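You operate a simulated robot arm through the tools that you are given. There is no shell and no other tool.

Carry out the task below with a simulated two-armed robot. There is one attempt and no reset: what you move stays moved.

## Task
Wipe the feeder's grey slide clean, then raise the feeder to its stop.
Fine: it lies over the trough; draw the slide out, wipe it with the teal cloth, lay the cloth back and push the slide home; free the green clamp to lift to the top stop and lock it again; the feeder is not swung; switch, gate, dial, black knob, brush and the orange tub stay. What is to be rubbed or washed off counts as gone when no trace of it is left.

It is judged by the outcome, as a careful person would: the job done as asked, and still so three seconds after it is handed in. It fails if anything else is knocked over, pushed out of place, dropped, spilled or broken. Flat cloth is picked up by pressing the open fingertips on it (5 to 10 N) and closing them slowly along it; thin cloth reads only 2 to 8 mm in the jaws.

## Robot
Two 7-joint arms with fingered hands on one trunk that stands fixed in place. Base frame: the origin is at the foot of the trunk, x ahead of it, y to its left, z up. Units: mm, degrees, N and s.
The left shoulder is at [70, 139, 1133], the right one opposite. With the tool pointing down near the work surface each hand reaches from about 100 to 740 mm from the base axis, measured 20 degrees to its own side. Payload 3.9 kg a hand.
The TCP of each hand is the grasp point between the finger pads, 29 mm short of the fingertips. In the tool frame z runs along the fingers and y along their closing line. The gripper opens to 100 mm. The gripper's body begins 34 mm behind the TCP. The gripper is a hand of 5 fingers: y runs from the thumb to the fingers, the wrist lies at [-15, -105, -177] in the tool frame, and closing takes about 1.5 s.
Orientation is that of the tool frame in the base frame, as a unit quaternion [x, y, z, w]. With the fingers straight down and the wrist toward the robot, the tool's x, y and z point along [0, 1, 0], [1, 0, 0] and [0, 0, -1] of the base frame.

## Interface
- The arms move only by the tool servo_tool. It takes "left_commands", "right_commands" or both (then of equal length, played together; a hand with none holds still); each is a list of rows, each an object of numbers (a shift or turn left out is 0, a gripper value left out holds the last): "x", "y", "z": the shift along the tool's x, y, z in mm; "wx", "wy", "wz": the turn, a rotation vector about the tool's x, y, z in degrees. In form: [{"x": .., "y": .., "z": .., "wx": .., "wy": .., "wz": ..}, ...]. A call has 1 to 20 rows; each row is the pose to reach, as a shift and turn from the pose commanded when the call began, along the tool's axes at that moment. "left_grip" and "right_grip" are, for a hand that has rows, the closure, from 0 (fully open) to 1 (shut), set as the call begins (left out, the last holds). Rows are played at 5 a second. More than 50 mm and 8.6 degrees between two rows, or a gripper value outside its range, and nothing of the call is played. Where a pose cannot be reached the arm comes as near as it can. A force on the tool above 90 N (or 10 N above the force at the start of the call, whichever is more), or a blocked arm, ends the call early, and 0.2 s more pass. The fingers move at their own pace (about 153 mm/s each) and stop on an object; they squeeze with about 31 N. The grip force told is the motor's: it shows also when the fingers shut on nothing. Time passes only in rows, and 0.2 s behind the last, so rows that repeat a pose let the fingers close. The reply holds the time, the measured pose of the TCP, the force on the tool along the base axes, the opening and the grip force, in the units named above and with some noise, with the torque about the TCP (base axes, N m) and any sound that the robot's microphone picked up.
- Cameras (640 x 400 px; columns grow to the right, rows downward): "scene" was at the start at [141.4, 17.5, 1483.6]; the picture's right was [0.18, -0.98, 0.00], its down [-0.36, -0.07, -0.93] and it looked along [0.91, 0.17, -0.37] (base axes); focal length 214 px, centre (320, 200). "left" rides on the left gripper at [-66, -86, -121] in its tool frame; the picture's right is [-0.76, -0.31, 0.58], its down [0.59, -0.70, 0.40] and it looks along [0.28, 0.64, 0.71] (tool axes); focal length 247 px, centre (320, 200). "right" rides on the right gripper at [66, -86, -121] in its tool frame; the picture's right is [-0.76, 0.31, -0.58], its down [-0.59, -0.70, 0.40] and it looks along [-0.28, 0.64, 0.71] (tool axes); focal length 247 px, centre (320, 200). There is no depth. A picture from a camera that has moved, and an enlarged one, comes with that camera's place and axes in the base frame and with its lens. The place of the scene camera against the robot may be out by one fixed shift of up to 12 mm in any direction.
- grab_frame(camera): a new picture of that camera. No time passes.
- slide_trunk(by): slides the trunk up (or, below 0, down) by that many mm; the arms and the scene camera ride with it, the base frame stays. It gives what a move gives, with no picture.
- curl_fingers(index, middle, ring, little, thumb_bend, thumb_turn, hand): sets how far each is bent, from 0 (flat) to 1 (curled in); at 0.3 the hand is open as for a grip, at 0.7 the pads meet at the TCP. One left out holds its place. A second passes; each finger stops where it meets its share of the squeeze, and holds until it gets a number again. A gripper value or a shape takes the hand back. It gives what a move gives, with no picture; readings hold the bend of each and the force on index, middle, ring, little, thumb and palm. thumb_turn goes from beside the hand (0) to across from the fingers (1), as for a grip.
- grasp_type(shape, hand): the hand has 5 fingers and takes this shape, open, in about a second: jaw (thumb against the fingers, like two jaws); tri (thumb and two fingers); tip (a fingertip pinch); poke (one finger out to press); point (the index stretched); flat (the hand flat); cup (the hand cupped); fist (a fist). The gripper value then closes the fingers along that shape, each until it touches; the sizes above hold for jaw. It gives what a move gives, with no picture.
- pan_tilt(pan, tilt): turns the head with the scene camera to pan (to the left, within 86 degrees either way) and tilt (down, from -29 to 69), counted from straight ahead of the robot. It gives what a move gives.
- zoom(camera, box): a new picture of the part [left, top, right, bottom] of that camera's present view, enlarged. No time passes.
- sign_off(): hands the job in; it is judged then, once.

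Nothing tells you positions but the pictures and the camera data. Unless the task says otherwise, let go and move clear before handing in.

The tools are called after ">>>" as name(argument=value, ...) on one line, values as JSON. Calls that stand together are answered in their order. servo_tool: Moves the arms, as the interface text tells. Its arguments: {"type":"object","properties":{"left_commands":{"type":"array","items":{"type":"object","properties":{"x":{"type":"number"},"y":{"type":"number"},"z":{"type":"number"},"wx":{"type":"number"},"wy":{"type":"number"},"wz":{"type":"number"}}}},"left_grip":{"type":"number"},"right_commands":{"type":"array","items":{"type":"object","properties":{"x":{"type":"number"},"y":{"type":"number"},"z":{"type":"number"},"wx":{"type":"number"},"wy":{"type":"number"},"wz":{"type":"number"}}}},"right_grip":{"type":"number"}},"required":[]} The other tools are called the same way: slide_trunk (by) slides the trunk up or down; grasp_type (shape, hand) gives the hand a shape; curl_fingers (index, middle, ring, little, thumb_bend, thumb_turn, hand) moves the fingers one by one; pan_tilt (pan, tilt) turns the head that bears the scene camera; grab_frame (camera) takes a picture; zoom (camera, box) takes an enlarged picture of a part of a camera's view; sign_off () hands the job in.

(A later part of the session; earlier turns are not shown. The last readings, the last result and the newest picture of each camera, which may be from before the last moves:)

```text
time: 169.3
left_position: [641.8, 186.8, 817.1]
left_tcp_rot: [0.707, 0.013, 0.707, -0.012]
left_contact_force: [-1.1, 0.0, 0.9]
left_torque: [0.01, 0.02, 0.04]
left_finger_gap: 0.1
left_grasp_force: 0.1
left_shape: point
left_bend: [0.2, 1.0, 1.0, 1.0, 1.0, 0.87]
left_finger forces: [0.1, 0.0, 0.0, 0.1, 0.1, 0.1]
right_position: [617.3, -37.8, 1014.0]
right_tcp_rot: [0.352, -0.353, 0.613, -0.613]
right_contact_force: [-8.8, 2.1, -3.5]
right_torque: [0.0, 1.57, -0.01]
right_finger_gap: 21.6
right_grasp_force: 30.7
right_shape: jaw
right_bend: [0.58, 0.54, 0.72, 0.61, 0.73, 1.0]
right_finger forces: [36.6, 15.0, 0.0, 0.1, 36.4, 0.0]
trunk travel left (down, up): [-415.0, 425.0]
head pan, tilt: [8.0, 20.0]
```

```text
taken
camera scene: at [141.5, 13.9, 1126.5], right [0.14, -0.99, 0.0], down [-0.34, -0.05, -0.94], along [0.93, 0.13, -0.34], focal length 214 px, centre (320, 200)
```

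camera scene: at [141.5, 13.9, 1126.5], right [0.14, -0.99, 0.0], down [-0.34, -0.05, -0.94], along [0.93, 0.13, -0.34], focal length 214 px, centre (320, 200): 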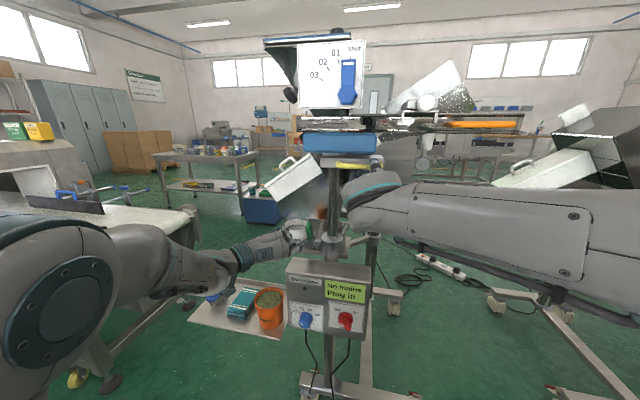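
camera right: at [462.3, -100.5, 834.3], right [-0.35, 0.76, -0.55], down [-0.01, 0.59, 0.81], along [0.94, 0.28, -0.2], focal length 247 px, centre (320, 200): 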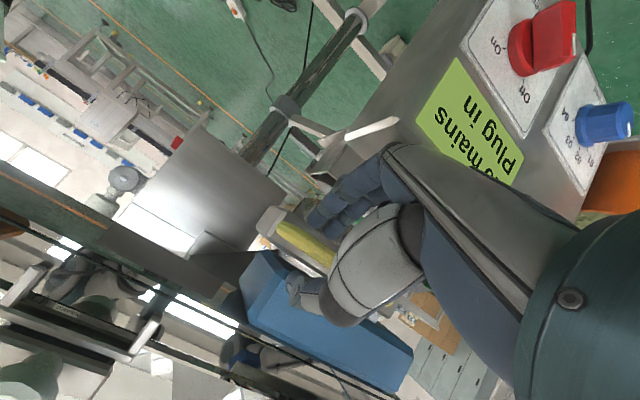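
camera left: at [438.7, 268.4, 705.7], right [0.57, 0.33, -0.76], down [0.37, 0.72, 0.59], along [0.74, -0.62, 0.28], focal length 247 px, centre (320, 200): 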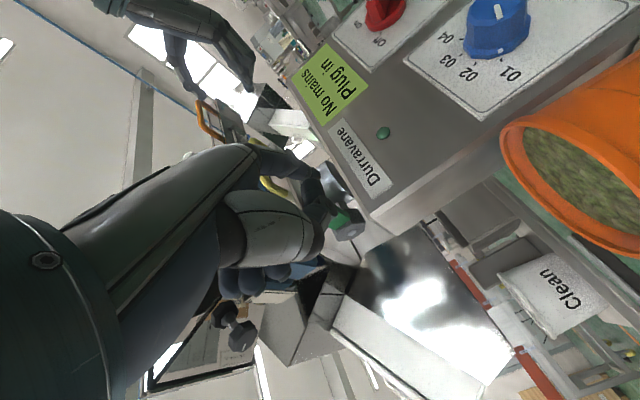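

Nearly 195 mm and still free, force constant at about 3 N. Continuing.

>>> servo_tool(right_commands=[{"y": -4.3, "z": 2.5}, {"y": -8.6, "z": 5}, {"y": -13, "z": 7.5}, {"y": -17.3, "z": 10}])

>>> servo_tool(right_commands=[{"y": -4.3, "z": 2.5}, {"y": -8.6, "z": 5}, {"y": -13, "z": 7.5}, {"y": -17.3, "z": 10}])

>>> grab_frame(camera="scene")

```text
time: 170.3
left_position: [641.5, 186.6, 817.4]
left_tcp_rot: [0.707, 0.012, 0.707, -0.013]
left_contact_force: [0.6, -0.1, 0.7]
left_torque: [0.01, 0.01, -0.01]
left_finger_gap: 0.0
left_grasp_force: 0.2
left_shape: point
left_bend: [0.2, 1.0, 1.0, 1.0, 1.0, 0.87]
left_finger forces: [0.0, 0.1, 0.0, 0.0, 0.0, 0.1]
right_position: [616.3, -37.0, 1034.6]
right_tcp_rot: [-0.353, 0.353, -0.613, 0.613]
right_contact_force: [-6.5, 2.4, -2.8]
right_torque: [-0.01, 1.54, -0.03]
right_finger_gap: 21.5
right_grasp_force: 30.9
right_shape: jaw
right_bend: [0.58, 0.54, 0.72, 0.61, 0.73, 1.0]
right_finger forces: [35.9, 14.8, 0.0, 0.0, 35.9, 0.0]
trunk travel left (down, up): [-415.0, 425.0]
head pan, tilt: [8.0, 20.0]
```

```text
time: 171.3
left_position: [639.5, 186.0, 818.5]
left_tcp_rot: [0.707, 0.012, 0.707, -0.012]
left_contact_force: [-0.4, 0.5, -0.8]
left_torque: [0.01, -0.02, 0.0]
left_finger_gap: 0.0
left_grasp_force: 0.0
left_shape: point
left_bend: [0.2, 1.0, 1.0, 1.0, 1.0, 0.87]
left_finger forces: [0.1, 0.0, 0.1, 0.1, 0.0, 0.0]
right_position: [617.5, -36.4, 1053.0]
right_tcp_rot: [0.353, -0.353, 0.613, -0.613]
right_contact_force: [-7.5, 1.6, -3.9]
right_torque: [-0.01, 1.55, -0.03]
right_finger_gap: 21.3
right_grasp_force: 31.0
right_shape: jaw
right_bend: [0.58, 0.54, 0.72, 0.61, 0.73, 1.0]
right_finger forces: [36.2, 14.8, 0.1, 0.0, 35.6, 0.1]
trunk travel left (down, up): [-415.0, 425.0]
head pan, tilt: [8.0, 20.0]
```

```text
taken
camera scene: at [141.7, 13.9, 1126.4], right [0.14, -0.99, 0.0], down [-0.34, -0.05, -0.94], along [0.93, 0.13, -0.34], focal length 214 px, centre (320, 200)
```

scene: 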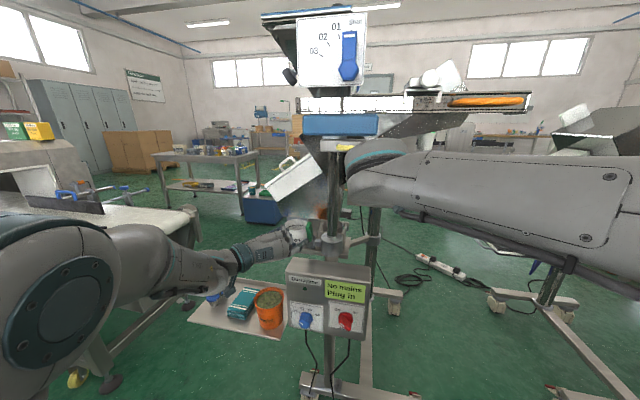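

>>> zoom(camera="scene", box=[290, 120, 380, 260])

>>> servo_tool(right_commands=[{"y": -4.3, "z": 2.5}, {"y": -8.6, "z": 5}, {"y": -13, "z": 7.5}, {"y": -17.3, "z": 10}])

```text
2.86 times, centred on (335, 190) of scene
camera zoom: at [141.7, 13.9, 1126.4], right [0.14, -0.99, 0.0], down [-0.34, -0.05, -0.94], along [0.93, 0.13, -0.34], focal length 613 px, centre (277, 229)
```

zoom: 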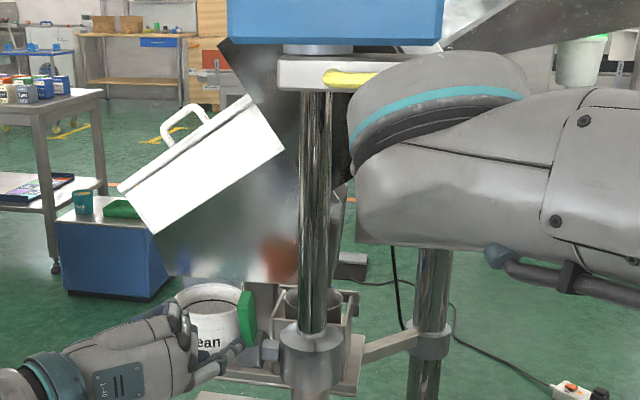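

```text
time: 172.3
left_position: [640.5, 186.2, 818.2]
left_tcp_rot: [0.707, 0.012, 0.707, -0.013]
left_contact_force: [0.2, 0.3, -0.2]
left_torque: [0.04, -0.02, -0.01]
left_finger_gap: 0.0
left_grasp_force: 0.0
left_shape: point
left_bend: [0.2, 1.0, 1.0, 1.0, 1.0, 0.87]
left_finger forces: [0.0, 0.0, 0.1, 0.0, 0.0, 0.2]
right_position: [617.3, -36.9, 1072.5]
right_tcp_rot: [-0.353, 0.352, -0.612, 0.614]
right_contact_force: [-6.3, 0.8, -2.9]
right_torque: [-0.01, 1.56, -0.03]
right_finger_gap: 21.6
right_grasp_force: 31.3
right_shape: jaw
right_bend: [0.58, 0.54, 0.72, 0.61, 0.73, 1.0]
right_finger forces: [35.6, 14.8, 0.0, 0.0, 35.7, 0.1]
trunk travel left (down, up): [-415.0, 425.0]
head pan, tilt: [8.0, 20.0]
```

>>> servo_tool(right_commands=[{"y": -4.3, "z": 2.5}, {"y": -8.6, "z": 5}, {"y": -13, "z": 7.5}, {"y": -17.3, "z": 10}])

>>> servo_tool(right_commands=[{"y": -4.3, "z": 2.5}, {"y": -8.6, "z": 5}, {"y": -13, "z": 7.5}, {"y": -17.3, "z": 10}])

>>> grab_frame(camera="scene")

```text
time: 173.3
left_position: [640.3, 185.8, 817.5]
left_tcp_rot: [0.707, 0.011, 0.707, -0.013]
left_contact_force: [0.6, 0.5, -0.4]
left_torque: [0.0, -0.01, -0.01]
left_finger_gap: 0.0
left_grasp_force: 0.0
left_shape: point
left_bend: [0.2, 1.0, 1.0, 1.0, 1.0, 0.87]
left_finger forces: [0.0, 0.0, 0.0, 0.0, 0.0, 0.1]
right_position: [617.6, -36.5, 1093.8]
right_tcp_rot: [-0.354, 0.353, -0.612, 0.613]
right_contact_force: [-4.9, 0.9, -2.8]
right_torque: [0.01, 1.5, -0.09]
right_finger_gap: 21.6
right_grasp_force: 30.8
right_shape: jaw
right_bend: [0.58, 0.54, 0.72, 0.61, 0.73, 1.0]
right_finger forces: [35.2, 14.6, 0.0, 0.0, 35.4, 0.0]
trunk travel left (down, up): [-415.0, 425.0]
head pan, tilt: [8.0, 20.0]
```

```text
time: 174.3
left_position: [640.6, 187.2, 819.5]
left_tcp_rot: [0.707, 0.013, 0.707, -0.012]
left_contact_force: [0.4, -0.6, 0.2]
left_torque: [0.0, -0.01, 0.0]
left_finger_gap: 0.0
left_grasp_force: 0.0
left_shape: point
left_bend: [0.2, 1.0, 1.0, 1.0, 1.0, 0.87]
left_finger forces: [0.0, 0.1, 0.1, 0.1, 0.1, 0.0]
right_position: [618.0, -36.3, 1114.6]
right_tcp_rot: [-0.352, 0.352, -0.612, 0.614]
right_contact_force: [-9.6, 0.9, -1.9]
right_torque: [0.0, 1.54, -0.04]
right_finger_gap: 21.7
right_grasp_force: 31.4
right_shape: jaw
right_bend: [0.58, 0.54, 0.72, 0.61, 0.73, 1.0]
right_finger forces: [38.2, 14.3, 0.0, 0.0, 37.1, 0.0]
trunk travel left (down, up): [-415.0, 425.0]
head pan, tilt: [8.0, 20.0]
```

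```text
taken
camera scene: at [141.0, 13.8, 1126.6], right [0.14, -0.99, 0.0], down [-0.34, -0.05, -0.94], along [0.93, 0.13, -0.34], focal length 214 px, centre (320, 200)
```

scene: 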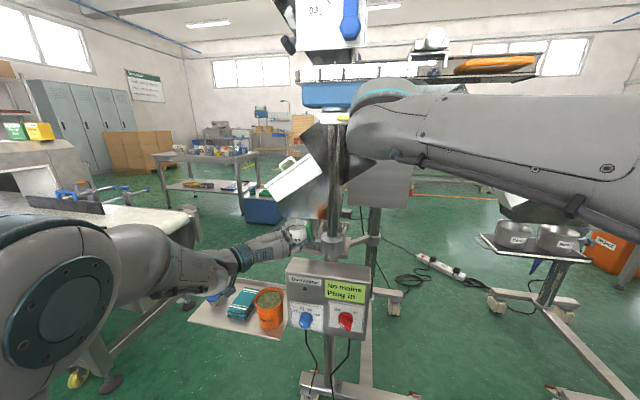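

>>> servo_tool(right_commands=[{"y": -4.3, "z": 2.5}, {"y": -8.6, "z": 5}, {"y": -13, "z": 7.5}, {"y": -17.3, "z": 10}])

>>> servo_tool(right_commands=[{"y": -4.3, "z": 2.5}, {"y": -8.6, "z": 5}, {"y": -13, "z": 7.5}, {"y": -17.3, "z": 10}])

>>> grab_frame(camera="scene")

```text
time: 175.3
left_position: [640.6, 186.7, 816.9]
left_tcp_rot: [0.707, 0.012, 0.707, -0.012]
left_contact_force: [0.4, -0.5, 0.4]
left_torque: [0.0, -0.03, 0.0]
left_finger_gap: 0.1
left_grasp_force: 0.0
left_shape: point
left_bend: [0.2, 1.0, 1.0, 1.0, 1.0, 0.87]
left_finger forces: [0.1, 0.1, 0.1, 0.0, 0.0, 0.0]
right_position: [618.0, -36.8, 1133.4]
right_tcp_rot: [0.352, -0.354, 0.613, -0.613]
right_contact_force: [-8.2, 0.3, -3.6]
right_torque: [0.01, 1.56, -0.1]
right_finger_gap: 21.6
right_grasp_force: 30.5
right_shape: jaw
right_bend: [0.58, 0.54, 0.72, 0.61, 0.73, 1.0]
right_finger forces: [37.4, 14.5, 0.1, 0.0, 35.9, 0.1]
trunk travel left (down, up): [-415.0, 425.0]
head pan, tilt: [8.0, 20.0]
```

```text
time: 176.3
left_position: [640.3, 186.4, 818.4]
left_tcp_rot: [0.707, 0.012, 0.707, -0.012]
left_contact_force: [0.4, 0.1, 0.1]
left_torque: [0.02, -0.06, 0.0]
left_finger_gap: 0.1
left_grasp_force: 0.0
left_shape: point
left_bend: [0.2, 1.0, 1.0, 1.0, 1.0, 0.87]
left_finger forces: [0.0, 0.0, 0.0, 0.0, 0.0, 0.1]
right_position: [617.1, -35.5, 1154.3]
right_tcp_rot: [-0.352, 0.353, -0.612, 0.613]
right_contact_force: [-5.0, 2.2, -2.6]
right_torque: [-0.03, 1.52, 0.01]
right_finger_gap: 21.4
right_grasp_force: 30.7
right_shape: jaw
right_bend: [0.58, 0.54, 0.72, 0.61, 0.73, 1.0]
right_finger forces: [34.2, 14.9, 0.0, 0.0, 35.4, 0.0]
trunk travel left (down, up): [-415.0, 425.0]
head pan, tilt: [8.0, 20.0]
```

```text
taken
camera scene: at [141.9, 13.9, 1126.4], right [0.14, -0.99, 0.0], down [-0.34, -0.05, -0.94], along [0.93, 0.13, -0.34], focal length 214 px, centre (320, 200)
```

scene: 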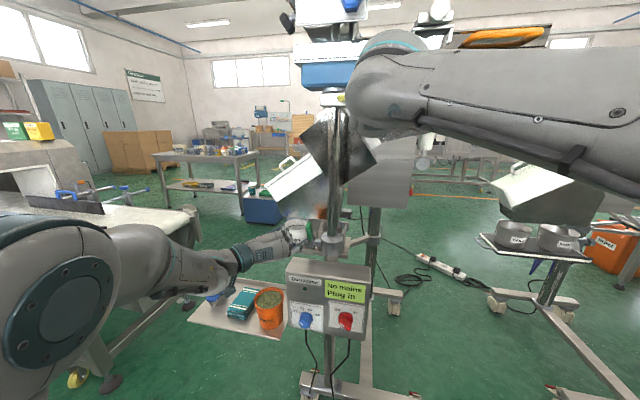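

>>> servo_tool(right_commands=[{"y": -4.3, "z": 2.5}, {"y": -8.6, "z": 5}, {"y": -13, "z": 7.5}, {"y": -17.3, "z": 10}])

>>> servo_tool(right_commands=[{"y": -4.3, "z": 2.5}, {"y": -8.6, "z": 5}, {"y": -13, "z": 7.5}, {"y": -17.3, "z": 10}])

>>> pan_tilt(pan=8, tilt=5)

>>> grab_frame(camera="scene")

```text
time: 177.3
left_position: [641.1, 187.1, 817.1]
left_tcp_rot: [0.707, 0.013, 0.707, -0.012]
left_contact_force: [-0.7, 0.4, -0.4]
left_torque: [0.02, -0.02, 0.0]
left_finger_gap: 0.1
left_grasp_force: 0.2
left_shape: point
left_bend: [0.2, 1.0, 1.0, 1.0, 1.0, 0.87]
left_finger forces: [0.1, 0.0, 0.0, 0.1, 0.0, 0.0]
right_position: [616.8, -36.1, 1172.4]
right_tcp_rot: [-0.353, 0.354, -0.612, 0.613]
right_contact_force: [-2.8, 2.6, -1.3]
right_torque: [-0.06, 1.44, 0.02]
right_finger_gap: 21.6
right_grasp_force: 31.1
right_shape: jaw
right_bend: [0.58, 0.54, 0.72, 0.61, 0.73, 1.0]
right_finger forces: [32.2, 14.9, 0.0, 0.0, 34.7, 0.1]
trunk travel left (down, up): [-415.0, 425.0]
head pan, tilt: [8.0, 20.0]
```

```text
time: 178.3
left_position: [640.8, 186.3, 817.7]
left_tcp_rot: [0.708, 0.013, 0.706, -0.012]
left_contact_force: [-0.8, -1.2, 0.3]
left_torque: [-0.01, -0.01, 0.01]
left_finger_gap: 0.0
left_grasp_force: 0.0
left_shape: point
left_bend: [0.2, 1.0, 1.0, 1.0, 1.0, 0.87]
left_finger forces: [0.0, 0.1, 0.0, 0.0, 0.1, 0.0]
right_position: [617.0, -36.5, 1192.5]
right_tcp_rot: [-0.354, 0.353, -0.612, 0.613]
right_contact_force: [-2.8, 1.4, -2.6]
right_torque: [-0.01, 1.44, -0.01]
right_finger_gap: 21.5
right_grasp_force: 31.4
right_shape: jaw
right_bend: [0.58, 0.54, 0.72, 0.61, 0.73, 1.0]
right_finger forces: [30.8, 15.5, 0.0, 0.0, 34.4, 0.0]
trunk travel left (down, up): [-415.0, 425.0]
head pan, tilt: [8.0, 20.0]
```

```text
time: 179.0
left_position: [640.3, 187.6, 817.0]
left_tcp_rot: [0.708, 0.012, 0.706, -0.012]
left_contact_force: [-0.1, -0.9, 0.6]
left_torque: [-0.01, -0.01, 0.0]
left_finger_gap: 0.1
left_grasp_force: 0.0
left_shape: point
left_bend: [0.2, 1.0, 1.0, 1.0, 1.0, 0.87]
left_finger forces: [0.0, 0.1, 0.0, 0.0, 0.0, 0.0]
right_position: [616.8, -36.9, 1193.6]
right_tcp_rot: [-0.353, 0.354, -0.612, 0.613]
right_contact_force: [1.3, 0.7, 1.7]
right_torque: [0.0, 1.36, 0.01]
right_finger_gap: 21.5
right_grasp_force: 31.5
right_shape: jaw
right_bend: [0.58, 0.54, 0.72, 0.61, 0.73, 1.0]
right_finger forces: [28.6, 13.7, 0.0, 0.0, 35.2, 0.0]
trunk travel left (down, up): [-415.0, 425.0]
head pan, tilt: [8.0, 5.0]
```

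```text
taken
camera scene: at [141.3, 13.6, 1150.6], right [0.14, -0.99, 0.0], down [-0.09, -0.01, -1.0], along [0.99, 0.14, -0.09], focal length 214 px, centre (320, 200)
```

scene: 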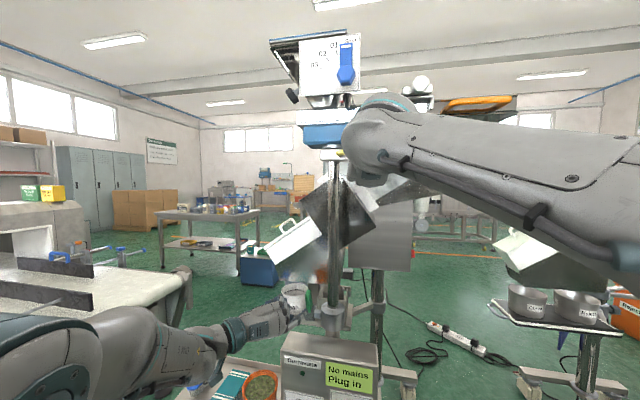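

371 mm up and still free. I'll withdraw the left hand a little from the lever (it stays up on its own) and keep lifting.

>>> servo_tool(left_commands=[{"z": -15}, {"z": -35}, {"z": -55}], right_commands=[{"y": -4.3, "z": 2.5}, {"y": -8.6, "z": 5}, {"y": -13, "z": 7.5}])

>>> servo_tool(right_commands=[{"y": -4.3, "z": 2.5}, {"y": -8.6, "z": 5}, {"y": -13, "z": 7.5}, {"y": -17.3, "z": 10}])

>>> grab_frame(camera="scene")

```text
time: 179.8
left_position: [583.8, 184.4, 819.2]
left_tcp_rot: [0.707, 0.012, 0.707, -0.013]
left_contact_force: [0.7, -0.3, 0.1]
left_torque: [0.03, -0.05, -0.03]
left_finger_gap: 0.0
left_grasp_force: 0.1
left_shape: point
left_bend: [0.2, 1.0, 1.0, 1.0, 1.0, 0.87]
left_finger forces: [0.0, 0.0, 0.0, 0.1, 0.0, 0.0]
right_position: [617.5, -37.5, 1207.9]
right_tcp_rot: [-0.353, 0.354, -0.612, 0.613]
right_contact_force: [-4.4, 1.4, -4.5]
right_torque: [-0.04, 1.5, 0.03]
right_finger_gap: 21.7
right_grasp_force: 31.3
right_shape: jaw
right_bend: [0.58, 0.54, 0.72, 0.61, 0.73, 1.0]
right_finger forces: [32.7, 15.4, 0.1, 0.0, 34.0, 0.0]
trunk travel left (down, up): [-415.0, 425.0]
head pan, tilt: [8.0, 5.0]
```

```text
time: 180.8
left_position: [585.0, 184.2, 818.4]
left_tcp_rot: [0.707, 0.012, 0.707, -0.013]
left_contact_force: [-0.2, 0.1, -0.3]
left_torque: [0.01, -0.01, -0.01]
left_finger_gap: 0.1
left_grasp_force: 0.1
left_shape: point
left_bend: [0.2, 1.0, 1.0, 1.0, 1.0, 0.87]
left_finger forces: [0.0, 0.1, 0.0, 0.0, 0.0, 0.1]
right_position: [617.5, -37.3, 1227.4]
right_tcp_rot: [-0.354, 0.354, -0.612, 0.613]
right_contact_force: [-8.7, 0.8, -8.1]
right_torque: [-0.02, 1.62, -0.04]
right_finger_gap: 21.6
right_grasp_force: 31.1
right_shape: jaw
right_bend: [0.58, 0.54, 0.72, 0.61, 0.73, 1.0]
right_finger forces: [36.6, 16.1, 0.1, 0.0, 33.7, 0.0]
trunk travel left (down, up): [-415.0, 425.0]
head pan, tilt: [8.0, 5.0]
```

```text
taken
camera scene: at [140.4, 13.5, 1150.7], right [0.14, -0.99, 0.0], down [-0.09, -0.01, -1.0], along [0.99, 0.14, -0.09], focal length 214 px, centre (320, 200)
```

scene: 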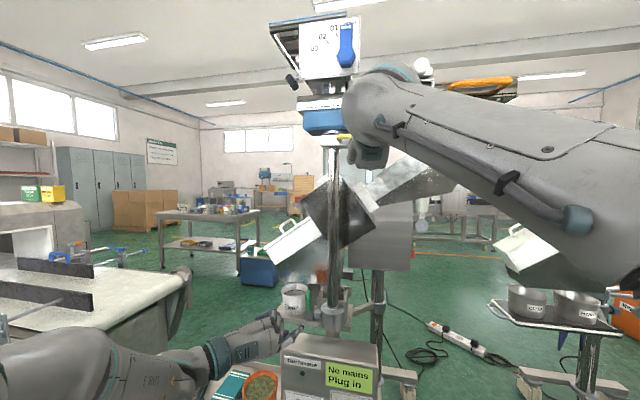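

Upward force is growing (8 N) at about 406 mm. I'll push a little further to confirm the stop.

>>> servo_tool(right_commands=[{"y": -2.6, "z": 1.5}, {"y": -5.2, "z": 3}, {"y": -7.8, "z": 4.5}])

>>> zoom(camera="scene", box=[260, 10, 400, 140])

>>> zoom(camera="scene", box=[270, 220, 400, 360])

```text
time: 181.6
left_position: [582.9, 182.8, 820.1]
left_tcp_rot: [0.705, 0.012, 0.709, -0.013]
left_contact_force: [0.2, 0.1, 0.0]
left_torque: [-0.01, -0.03, -0.02]
left_finger_gap: 0.0
left_grasp_force: 0.0
left_shape: point
left_bend: [0.2, 1.0, 1.0, 1.0, 1.0, 0.87]
left_finger forces: [0.1, 0.0, 0.0, 0.0, 0.0, 0.1]
right_position: [614.8, -35.7, 1233.1]
right_tcp_rot: [0.358, -0.355, 0.612, -0.61]
right_contact_force: [-54.0, -4.8, -54.9]
right_torque: [0.1, 3.7, -0.42]
right_finger_gap: 21.6
right_grasp_force: 30.9
right_shape: jaw
right_bend: [0.55, 0.5, 0.72, 0.61, 0.74, 1.0]
right_finger forces: [84.6, 29.2, 0.0, 0.0, 28.3, 0.1]
trunk travel left (down, up): [-415.0, 425.0]
head pan, tilt: [8.0, 5.0]
```

```text
3.08 times, centred on (330, 75) of scene
camera zoom: at [136.4, 11.8, 1150.7], right [0.14, -0.99, 0.0], down [-0.08, -0.01, -1.0], along [0.99, 0.14, -0.08], focal length 660 px, centre (289, 585)
```

zoom: 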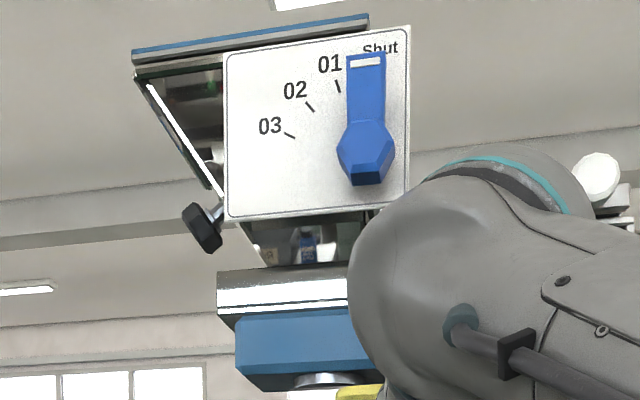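

```text
2.86 times, centred on (335, 290) of scene
camera zoom: at [136.4, 11.8, 1150.7], right [0.14, -0.99, 0.0], down [-0.08, -0.01, -1.0], along [0.99, 0.14, -0.08], focal length 613 px, centre (277, -57)
```

zoom: 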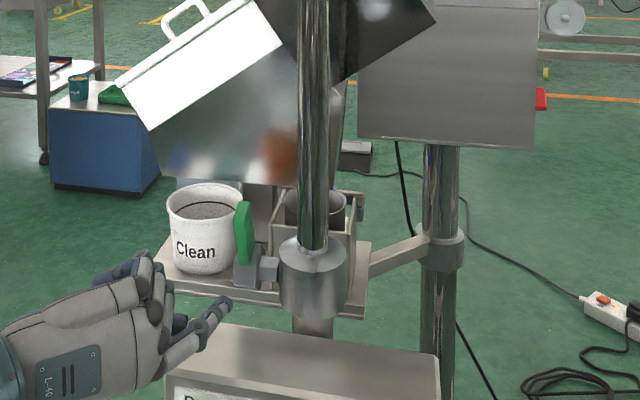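

The force jumped to 55 N: that is the top stop, about 408 mm up. I'll ease off but keep a light upward hold.

>>> servo_tool(right_commands=[{"y": 1.2, "z": -2.5}, {"y": 1.8, "z": -3.8}])

>>> servo_tool(right_commands=[{"y": 0}, {"y": 0}])

```text
time: 182.2
left_position: [584.2, 184.8, 819.6]
left_tcp_rot: [0.707, 0.012, 0.707, -0.014]
left_contact_force: [-0.3, 0.0, -0.3]
left_torque: [0.02, 0.03, -0.03]
left_finger_gap: 0.0
left_grasp_force: 0.0
left_shape: point
left_bend: [0.2, 1.0, 1.0, 1.0, 1.0, 0.87]
left_finger forces: [0.0, 0.1, 0.1, 0.1, 0.1, 0.1]
right_position: [613.8, -36.3, 1232.3]
right_tcp_rot: [0.355, -0.354, 0.613, -0.611]
right_contact_force: [-26.6, -1.0, -32.6]
right_torque: [0.01, 2.8, -0.18]
right_finger_gap: 21.8
right_grasp_force: 30.7
right_shape: jaw
right_bend: [0.55, 0.5, 0.72, 0.61, 0.74, 1.0]
right_finger forces: [59.6, 25.1, 0.1, 0.1, 32.0, 0.0]
trunk travel left (down, up): [-415.0, 425.0]
head pan, tilt: [8.0, 5.0]
```

```text
time: 182.8
left_position: [585.4, 184.1, 819.4]
left_tcp_rot: [0.707, 0.013, 0.707, -0.013]
left_contact_force: [0.7, 1.3, -0.1]
left_torque: [0.01, 0.0, 0.0]
left_finger_gap: 0.2
left_grasp_force: 0.0
left_shape: point
left_bend: [0.2, 1.0, 1.0, 1.0, 1.0, 0.87]
left_finger forces: [0.0, 0.0, 0.1, 0.0, 0.1, 0.0]
right_position: [614.1, -36.5, 1232.9]
right_tcp_rot: [0.355, -0.354, 0.612, -0.611]
right_contact_force: [-24.6, 0.5, -30.0]
right_torque: [0.01, 2.7, -0.16]
right_finger_gap: 21.6
right_grasp_force: 30.6
right_shape: jaw
right_bend: [0.55, 0.5, 0.72, 0.61, 0.74, 1.0]
right_finger forces: [57.6, 24.8, 0.1, 0.1, 32.4, 0.0]
trunk travel left (down, up): [-415.0, 425.0]
head pan, tilt: [8.0, 5.0]
```

The feeder is held against the top stop. Now to lock: let me look at the lever's present angle closely.

>>> zoom(camera="scene", box=[295, 270, 355, 330])

>>> zoom(camera="left", box=[260, 60, 520, 280])

```text
6.67 times, centred on (325, 300) of scene
camera zoom: at [139.7, 13.2, 1150.8], right [0.14, -0.99, 0.0], down [-0.09, -0.01, -1.0], along [0.99, 0.14, -0.09], focal length 1430 px, centre (287, -467)
```

zoom: 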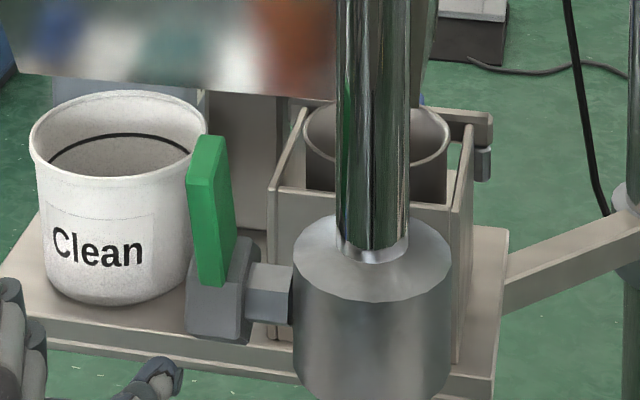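

```text
1.82 times, centred on (390, 170) of left
camera zoom: at [461.2, 265.3, 753.9], right [0.57, 0.33, -0.76], down [0.37, 0.72, 0.59], along [0.73, -0.62, 0.28], focal length 449 px, centre (193, 254)
```

zoom: 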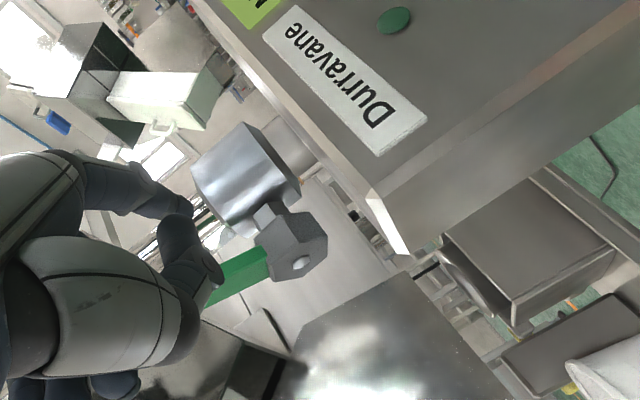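

The lever is at about 65° up. Pushing down on its end from above will swing it back. I'll raise the left index above the lever and move it over.

>>> servo_tool(left_commands=[{"x": 30}, {"x": 56}, {"x": 56, "y": 2, "z": 25}, {"x": 56, "y": 3, "z": 50}, {"x": 56, "y": 4, "z": 75}], right_commands=[{"y": -0.3, "z": -0.6}, {"y": -0.6, "z": -1.2}, {"y": -0.6, "z": -1.2}, {"y": -0.6, "z": -1.2}, {"y": -0.6, "z": -1.2}])

>>> zoom(camera="scene", box=[285, 250, 365, 330])

>>> zoom(camera="left", box=[200, 60, 480, 300])

```text
time: 184.0
left_position: [662.0, 182.8, 873.9]
left_tcp_rot: [0.707, 0.012, 0.707, -0.012]
left_contact_force: [-1.4, -0.1, 0.9]
left_torque: [-0.11, 0.02, -0.09]
left_finger_gap: 93.1
left_grasp_force: 0.1
left_shape: point
left_bend: [0.19, 1.0, 1.0, 1.0, 1.0, 0.87]
left_finger forces: [1.3, 0.0, 0.1, 0.0, 0.1, 0.0]
right_position: [615.0, -36.1, 1234.0]
right_tcp_rot: [0.354, -0.354, 0.612, -0.612]
right_contact_force: [-14.5, 1.2, -24.0]
right_torque: [-0.06, 2.4, -0.07]
right_finger_gap: 21.3
right_grasp_force: 30.5
right_shape: jaw
right_bend: [0.55, 0.5, 0.72, 0.61, 0.74, 1.0]
right_finger forces: [49.5, 25.2, 0.0, 0.0, 32.8, 0.0]
trunk travel left (down, up): [-415.0, 425.0]
head pan, tilt: [8.0, 5.0]
```

```text
5.00 times, centred on (325, 290) of scene
camera zoom: at [140.9, 13.3, 1150.7], right [0.14, -0.99, 0.0], down [-0.09, -0.01, -1.0], along [0.99, 0.14, -0.09], focal length 1072 px, centre (295, -250)
```

zoom: 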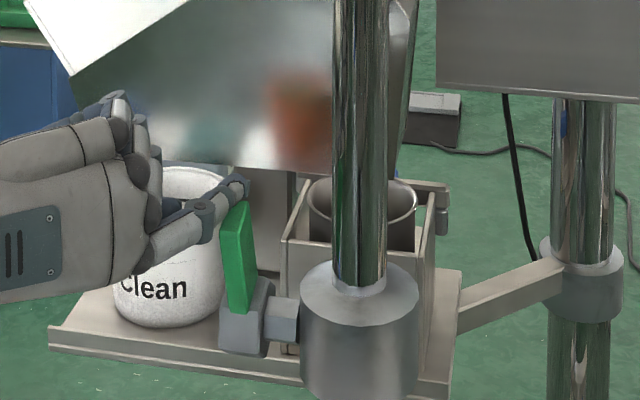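

```text
1.67 times, centred on (340, 180) of left
camera zoom: at [538.3, 263.6, 808.9], right [0.57, 0.33, -0.76], down [0.37, 0.72, 0.59], along [0.73, -0.62, 0.28], focal length 412 px, centre (287, 233)
```

zoom: 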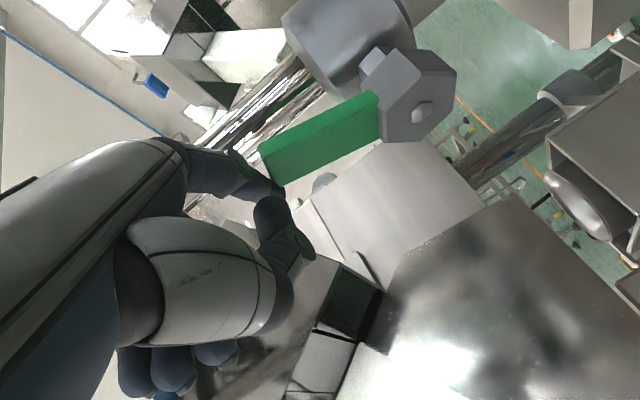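

The index rests on the lever's end. I'll push down gently, following its arc toward the robot.

>>> servo_tool(left_commands=[{"x": -4}, {"x": -8, "z": -1}, {"x": -12, "z": -3}, {"x": -16, "z": -6}])

>>> zoom(camera="scene", box=[285, 250, 365, 330])

>>> zoom(camera="left", box=[200, 60, 480, 300])

```text
time: 185.0
left_position: [655.9, 184.4, 855.2]
left_tcp_rot: [0.71, 0.011, 0.704, -0.014]
left_contact_force: [1.1, 3.2, 2.4]
left_torque: [-0.11, -0.12, 0.1]
left_finger_gap: 93.3
left_grasp_force: 0.1
left_shape: point
left_bend: [0.22, 1.0, 1.0, 1.0, 1.0, 0.87]
left_finger forces: [6.0, 0.1, 0.0, 0.0, 0.0, 0.0]
right_position: [614.7, -36.2, 1233.0]
right_tcp_rot: [-0.354, 0.354, -0.612, 0.612]
right_contact_force: [-18.0, -1.1, -23.5]
right_torque: [-0.06, 2.44, -0.16]
right_finger_gap: 21.3
right_grasp_force: 31.1
right_shape: jaw
right_bend: [0.55, 0.5, 0.72, 0.61, 0.74, 1.0]
right_finger forces: [54.1, 24.7, 0.1, 0.0, 33.2, 0.0]
trunk travel left (down, up): [-415.0, 425.0]
head pan, tilt: [8.0, 5.0]
```

```text
5.00 times, centred on (325, 290) of scene
camera zoom: at [141.2, 13.5, 1150.5], right [0.14, -0.99, 0.0], down [-0.09, -0.01, -1.0], along [0.99, 0.14, -0.09], focal length 1072 px, centre (295, -250)
```

zoom: 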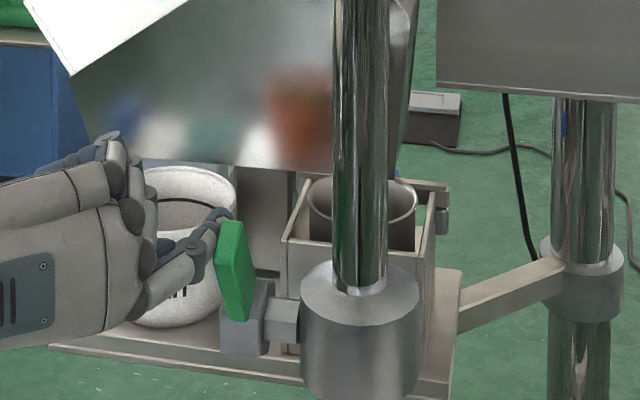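

```text
1.67 times, centred on (340, 180) of left
camera zoom: at [531.1, 265.0, 791.4], right [0.56, 0.33, -0.76], down [0.38, 0.71, 0.59], along [0.74, -0.62, 0.28], focal length 412 px, centre (287, 233)
```

zoom: 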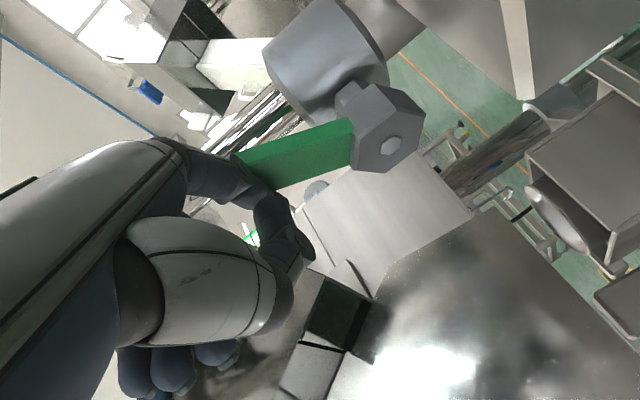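

It is swinging back down (about 50° now). Continuing along the arc.

>>> servo_tool(left_commands=[{"x": -4, "z": -3}, {"x": -9, "z": -6}, {"x": -14, "z": -9}, {"x": -19, "z": -12}])

>>> zoom(camera="scene", box=[285, 260, 365, 340])

>>> zoom(camera="left", box=[200, 60, 480, 300])

```text
time: 186.0
left_position: [642.5, 183.1, 839.0]
left_tcp_rot: [0.707, 0.011, 0.707, -0.013]
left_contact_force: [0.9, 4.4, 1.6]
left_torque: [0.01, 0.0, 0.1]
left_finger_gap: 93.0
left_grasp_force: 0.1
left_shape: point
left_bend: [0.24, 1.0, 1.0, 1.0, 1.0, 0.87]
left_finger forces: [4.4, 0.1, 0.0, 0.0, 0.1, 0.0]
right_position: [614.8, -36.0, 1231.3]
right_tcp_rot: [-0.354, 0.354, -0.612, 0.612]
right_contact_force: [-15.1, -1.7, -22.6]
right_torque: [-0.03, 2.4, -0.12]
right_finger_gap: 21.3
right_grasp_force: 31.1
right_shape: jaw
right_bend: [0.55, 0.5, 0.72, 0.61, 0.74, 1.0]
right_finger forces: [51.5, 24.8, 0.1, 0.0, 32.8, 0.0]
trunk travel left (down, up): [-415.0, 425.0]
head pan, tilt: [8.0, 5.0]
```

```text
5.00 times, centred on (325, 300) of scene
camera zoom: at [141.0, 13.5, 1150.6], right [0.14, -0.99, 0.0], down [-0.09, -0.01, -1.0], along [0.99, 0.14, -0.09], focal length 1072 px, centre (295, -300)
```

zoom: 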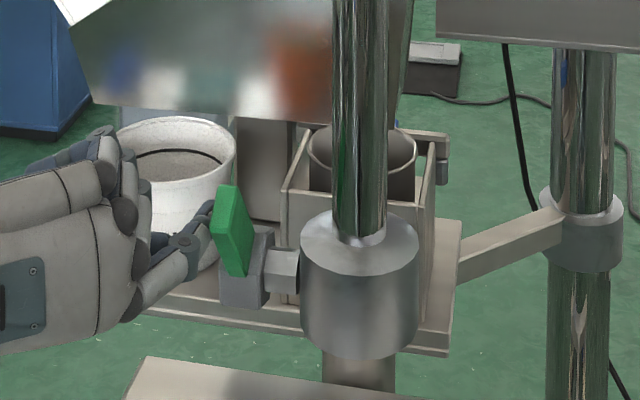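

```text
1.67 times, centred on (340, 180) of left
camera zoom: at [519.0, 264.4, 774.4], right [0.57, 0.33, -0.76], down [0.37, 0.72, 0.59], along [0.73, -0.62, 0.28], focal length 412 px, centre (287, 233)
```

zoom: 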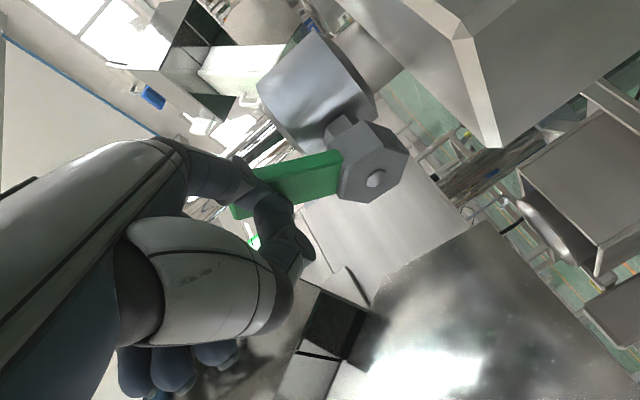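

The finger slipped to the lever's left side. I'll lift it, shift right by about 9 mm and forward, and press again from above.

>>> servo_tool(left_commands=[{"x": 10, "y": -6}, {"x": 26, "y": -6}, {"x": 30, "y": 0, "z": 8}, {"x": 30, "y": 9, "z": 20}])

>>> zoom(camera="scene", box=[285, 260, 365, 340])

>>> zoom(camera="left", box=[200, 60, 480, 300])

```text
time: 187.0
left_position: [663.7, 172.6, 868.8]
left_tcp_rot: [0.708, 0.012, 0.706, -0.013]
left_contact_force: [0.8, 0.0, -0.8]
left_torque: [0.0, 0.0, -0.02]
left_finger_gap: 93.0
left_grasp_force: 0.1
left_shape: point
left_bend: [0.2, 1.0, 1.0, 1.0, 1.0, 0.87]
left_finger forces: [0.1, 0.1, 0.0, 0.0, 0.0, 0.0]
right_position: [613.7, -36.1, 1232.6]
right_tcp_rot: [0.353, -0.355, 0.612, -0.612]
right_contact_force: [-15.1, 0.4, -22.6]
right_torque: [-0.02, 2.4, -0.08]
right_finger_gap: 21.5
right_grasp_force: 31.8
right_shape: jaw
right_bend: [0.55, 0.5, 0.72, 0.61, 0.74, 1.0]
right_finger forces: [51.6, 24.7, 0.1, 0.0, 32.6, 0.0]
trunk travel left (down, up): [-415.0, 425.0]
head pan, tilt: [8.0, 5.0]
```

```text
5.00 times, centred on (325, 300) of scene
camera zoom: at [141.0, 13.2, 1150.6], right [0.14, -0.99, 0.0], down [-0.09, -0.01, -1.0], along [0.99, 0.14, -0.09], focal length 1072 px, centre (295, -300)
```

zoom: 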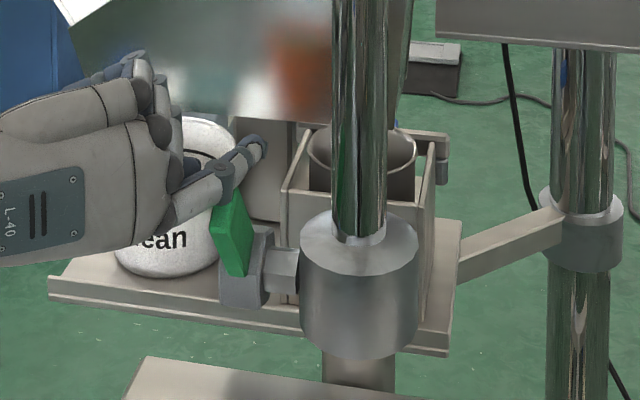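

```text
1.67 times, centred on (340, 180) of left
camera zoom: at [540.1, 253.7, 803.8], right [0.56, 0.33, -0.76], down [0.37, 0.72, 0.59], along [0.74, -0.62, 0.28], focal length 412 px, centre (287, 233)
```

zoom: 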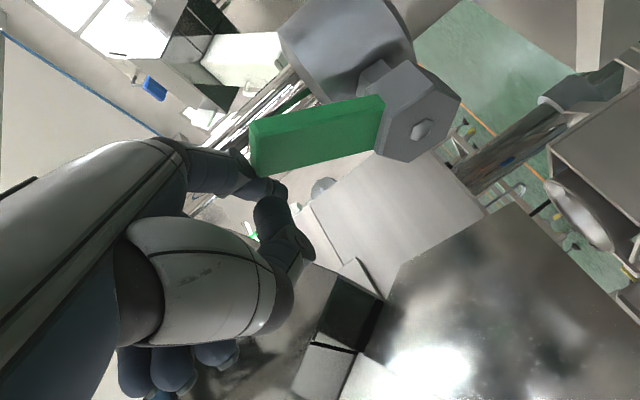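

Now the finger crosses above the lever's end with its middle. Pressing down along the arc again.

>>> servo_tool(left_commands=[{"x": -5, "z": -1}, {"x": -10, "z": -3}, {"x": -15, "z": -6}, {"x": -20, "z": -9}])

>>> servo_tool(left_commands=[{"x": -5, "z": -3}, {"x": -10, "z": -6}, {"x": -15, "z": -9}])

>>> zoom(camera="scene", box=[285, 260, 365, 340])

>>> zoom(camera="left", box=[200, 60, 480, 300])

```text
time: 188.0
left_position: [652.8, 173.4, 850.5]
left_tcp_rot: [0.707, 0.013, 0.707, -0.012]
left_contact_force: [-7.1, 2.9, 8.8]
left_torque: [-0.41, 0.25, -0.47]
left_finger_gap: 93.3
left_grasp_force: 0.0
left_shape: point
left_bend: [0.19, 1.0, 1.0, 1.0, 1.0, 0.87]
left_finger forces: [9.8, 0.1, 0.0, 0.0, 0.0, 0.0]
right_position: [614.8, -36.3, 1232.5]
right_tcp_rot: [-0.355, 0.354, -0.611, 0.613]
right_contact_force: [-4.9, -0.2, -19.9]
right_torque: [-0.07, 2.2, -0.04]
right_finger_gap: 21.2
right_grasp_force: 31.4
right_shape: jaw
right_bend: [0.55, 0.5, 0.72, 0.61, 0.74, 1.0]
right_finger forces: [42.9, 25.0, 0.1, 0.0, 32.1, 0.1]
trunk travel left (down, up): [-415.0, 425.0]
head pan, tilt: [8.0, 5.0]
```

```text
time: 188.8
left_position: [645.7, 171.8, 830.7]
left_tcp_rot: [0.709, 0.01, 0.705, -0.014]
left_contact_force: [-2.1, -1.2, 1.5]
left_torque: [-0.03, 0.05, -0.09]
left_finger_gap: 93.3
left_grasp_force: 0.1
left_shape: point
left_bend: [0.19, 1.0, 1.0, 1.0, 1.0, 0.87]
left_finger forces: [1.5, 0.0, 0.1, 0.0, 0.1, 0.0]
right_position: [615.1, -36.2, 1232.7]
right_tcp_rot: [-0.354, 0.354, -0.612, 0.612]
right_contact_force: [-9.9, -0.1, -20.7]
right_torque: [-0.05, 2.28, -0.08]
right_finger_gap: 21.4
right_grasp_force: 31.4
right_shape: jaw
right_bend: [0.55, 0.5, 0.72, 0.61, 0.74, 1.0]
right_finger forces: [46.2, 25.5, 0.0, 0.0, 32.6, 0.0]
trunk travel left (down, up): [-415.0, 425.0]
head pan, tilt: [8.0, 5.0]
```

```text
5.00 times, centred on (325, 300) of scene
camera zoom: at [141.5, 13.1, 1150.3], right [0.14, -0.99, 0.0], down [-0.09, -0.01, -1.0], along [0.99, 0.14, -0.09], focal length 1072 px, centre (295, -300)
```

zoom: 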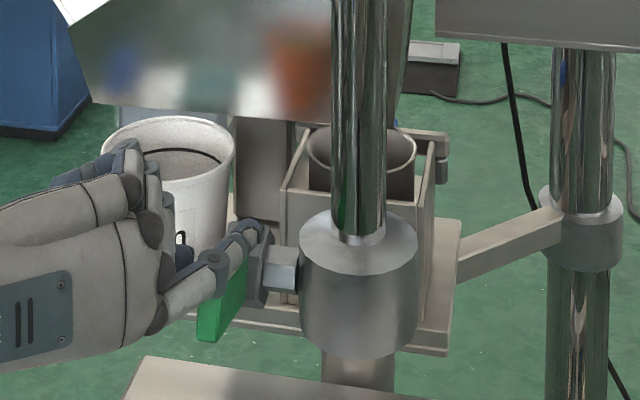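

```text
1.67 times, centred on (340, 180) of left
camera zoom: at [522.4, 253.5, 767.3], right [0.56, 0.33, -0.76], down [0.38, 0.71, 0.59], along [0.74, -0.62, 0.28], focal length 412 px, centre (287, 233)
```

zoom: 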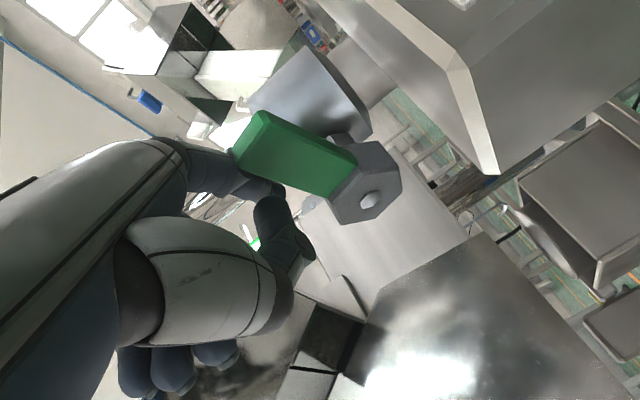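

The lever has swung back nearly horizontal. I'll press it the last bit until it stops.

>>> servo_tool(left_commands=[{"x": -5}, {"x": -10, "z": -2}, {"x": -15, "z": -4}])

>>> servo_tool(left_commands=[{"x": -3}, {"x": -6}, {"x": -8}])

>>> zoom(camera="scene", box=[285, 260, 365, 340])

>>> zoom(camera="left", box=[200, 60, 480, 300])

```text
time: 189.6
left_position: [641.8, 171.3, 819.0]
left_tcp_rot: [0.708, 0.011, 0.706, -0.013]
left_contact_force: [-0.5, 0.1, 0.6]
left_torque: [0.03, 0.0, -0.02]
left_finger_gap: 93.0
left_grasp_force: 0.0
left_shape: point
left_bend: [0.2, 1.0, 1.0, 1.0, 1.0, 0.87]
left_finger forces: [0.1, 0.1, 0.0, 0.0, 0.0, 0.0]
right_position: [613.7, -35.6, 1232.3]
right_tcp_rot: [-0.354, 0.354, -0.612, 0.612]
right_contact_force: [-14.3, -0.6, -22.3]
right_torque: [-0.02, 2.34, -0.06]
right_finger_gap: 21.3
right_grasp_force: 31.2
right_shape: jaw
right_bend: [0.55, 0.5, 0.72, 0.61, 0.74, 1.0]
right_finger forces: [49.7, 25.6, 0.0, 0.0, 32.6, 0.1]
trunk travel left (down, up): [-415.0, 425.0]
head pan, tilt: [8.0, 5.0]
```

```text
time: 190.4
left_position: [640.3, 172.6, 812.0]
left_tcp_rot: [0.706, 0.012, 0.708, -0.012]
left_contact_force: [-1.8, 2.0, 6.3]
left_torque: [-0.3, 0.1, -0.14]
left_finger_gap: 93.0
left_grasp_force: 0.1
left_shape: point
left_bend: [0.2, 1.0, 1.0, 1.0, 1.0, 0.87]
left_finger forces: [6.7, 0.0, 0.0, 0.0, 0.1, 0.0]
right_position: [615.6, -36.4, 1233.0]
right_tcp_rot: [-0.354, 0.354, -0.612, 0.612]
right_contact_force: [-10.7, 0.3, -21.2]
right_torque: [-0.05, 2.27, -0.03]
right_finger_gap: 21.5
right_grasp_force: 31.4
right_shape: jaw
right_bend: [0.55, 0.5, 0.72, 0.61, 0.74, 1.0]
right_finger forces: [46.8, 25.6, 0.1, 0.1, 32.1, 0.0]
trunk travel left (down, up): [-415.0, 425.0]
head pan, tilt: [8.0, 5.0]
```

```text
5.00 times, centred on (325, 300) of scene
camera zoom: at [140.7, 13.3, 1150.8], right [0.14, -0.99, 0.0], down [-0.09, -0.01, -1.0], along [0.99, 0.14, -0.09], focal length 1072 px, centre (295, -300)
```

zoom: 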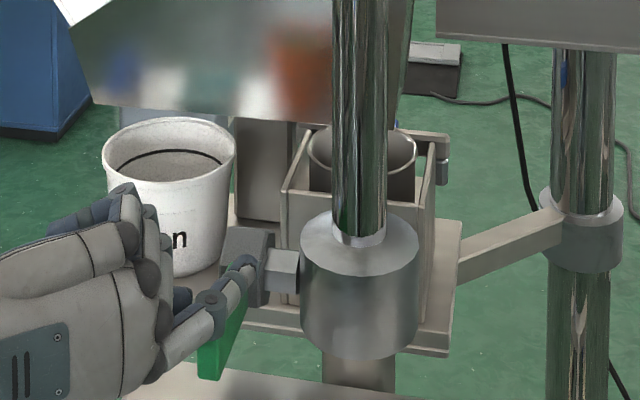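

```text
1.67 times, centred on (340, 180) of left
camera zoom: at [517.7, 253.5, 747.1], right [0.57, 0.33, -0.76], down [0.37, 0.72, 0.59], along [0.73, -0.62, 0.28], focal length 412 px, centre (287, 233)
```

zoom: 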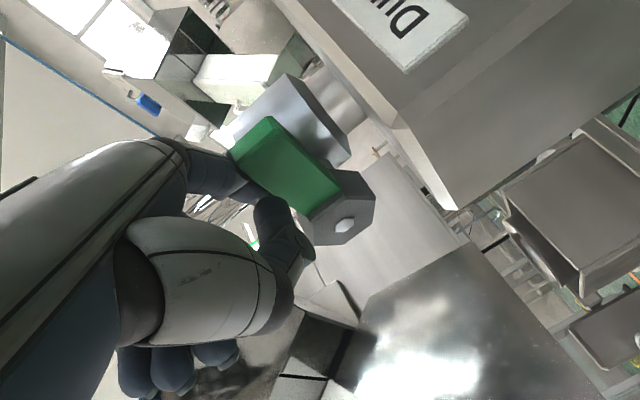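

>>> servo_tool(left_commands=[{"x": -2}, {"x": -4}])

>>> servo_tool(left_commands=[{"x": -2}, {"x": -4}])

>>> zoom(camera="left", box=[200, 60, 480, 300])

```text
time: 191.0
left_position: [641.9, 172.5, 807.5]
left_tcp_rot: [0.706, 0.013, 0.708, -0.011]
left_contact_force: [-4.2, 1.9, 13.5]
left_torque: [-0.71, 0.25, -0.24]
left_finger_gap: 93.0
left_grasp_force: 0.2
left_shape: point
left_bend: [0.2, 1.0, 1.0, 1.0, 1.0, 0.87]
left_finger forces: [14.9, 0.0, 0.1, 0.0, 0.0, 0.1]
right_position: [615.8, -36.7, 1232.6]
right_tcp_rot: [0.354, -0.355, 0.612, -0.611]
right_contact_force: [-5.6, 0.3, -19.7]
right_torque: [-0.03, 2.18, -0.01]
right_finger_gap: 21.8
right_grasp_force: 30.9
right_shape: jaw
right_bend: [0.55, 0.5, 0.72, 0.61, 0.74, 1.0]
right_finger forces: [42.5, 25.5, 0.1, 0.0, 31.7, 0.0]
trunk travel left (down, up): [-415.0, 425.0]
head pan, tilt: [8.0, 5.0]
```

```text
time: 191.6
left_position: [640.6, 173.1, 804.1]
left_tcp_rot: [0.706, 0.014, 0.708, -0.011]
left_contact_force: [-6.3, 3.6, 23.5]
left_torque: [-1.19, 0.5, -0.46]
left_finger_gap: 93.2
left_grasp_force: 0.1
left_shape: point
left_bend: [0.2, 1.0, 1.0, 1.0, 1.0, 0.87]
left_finger forces: [25.3, 0.0, 0.0, 0.0, 0.1, 0.0]
right_position: [615.1, -36.3, 1233.0]
right_tcp_rot: [-0.355, 0.354, -0.611, 0.612]
right_contact_force: [2.5, 0.0, -17.4]
right_torque: [-0.09, 1.99, 0.09]
right_finger_gap: 21.3
right_grasp_force: 30.9
right_shape: jaw
right_bend: [0.55, 0.5, 0.72, 0.61, 0.74, 1.0]
right_finger forces: [35.2, 25.9, 0.0, 0.0, 31.1, 0.0]
trunk travel left (down, up): [-415.0, 425.0]
head pan, tilt: [8.0, 5.0]
```

```text
1.67 times, centred on (340, 180) of left
camera zoom: at [517.4, 253.4, 739.6], right [0.57, 0.33, -0.76], down [0.37, 0.72, 0.59], along [0.73, -0.62, 0.29], focal length 412 px, centre (287, 233)
```

zoom: 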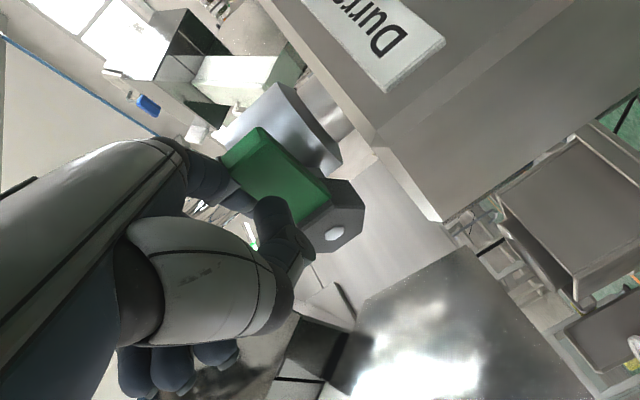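

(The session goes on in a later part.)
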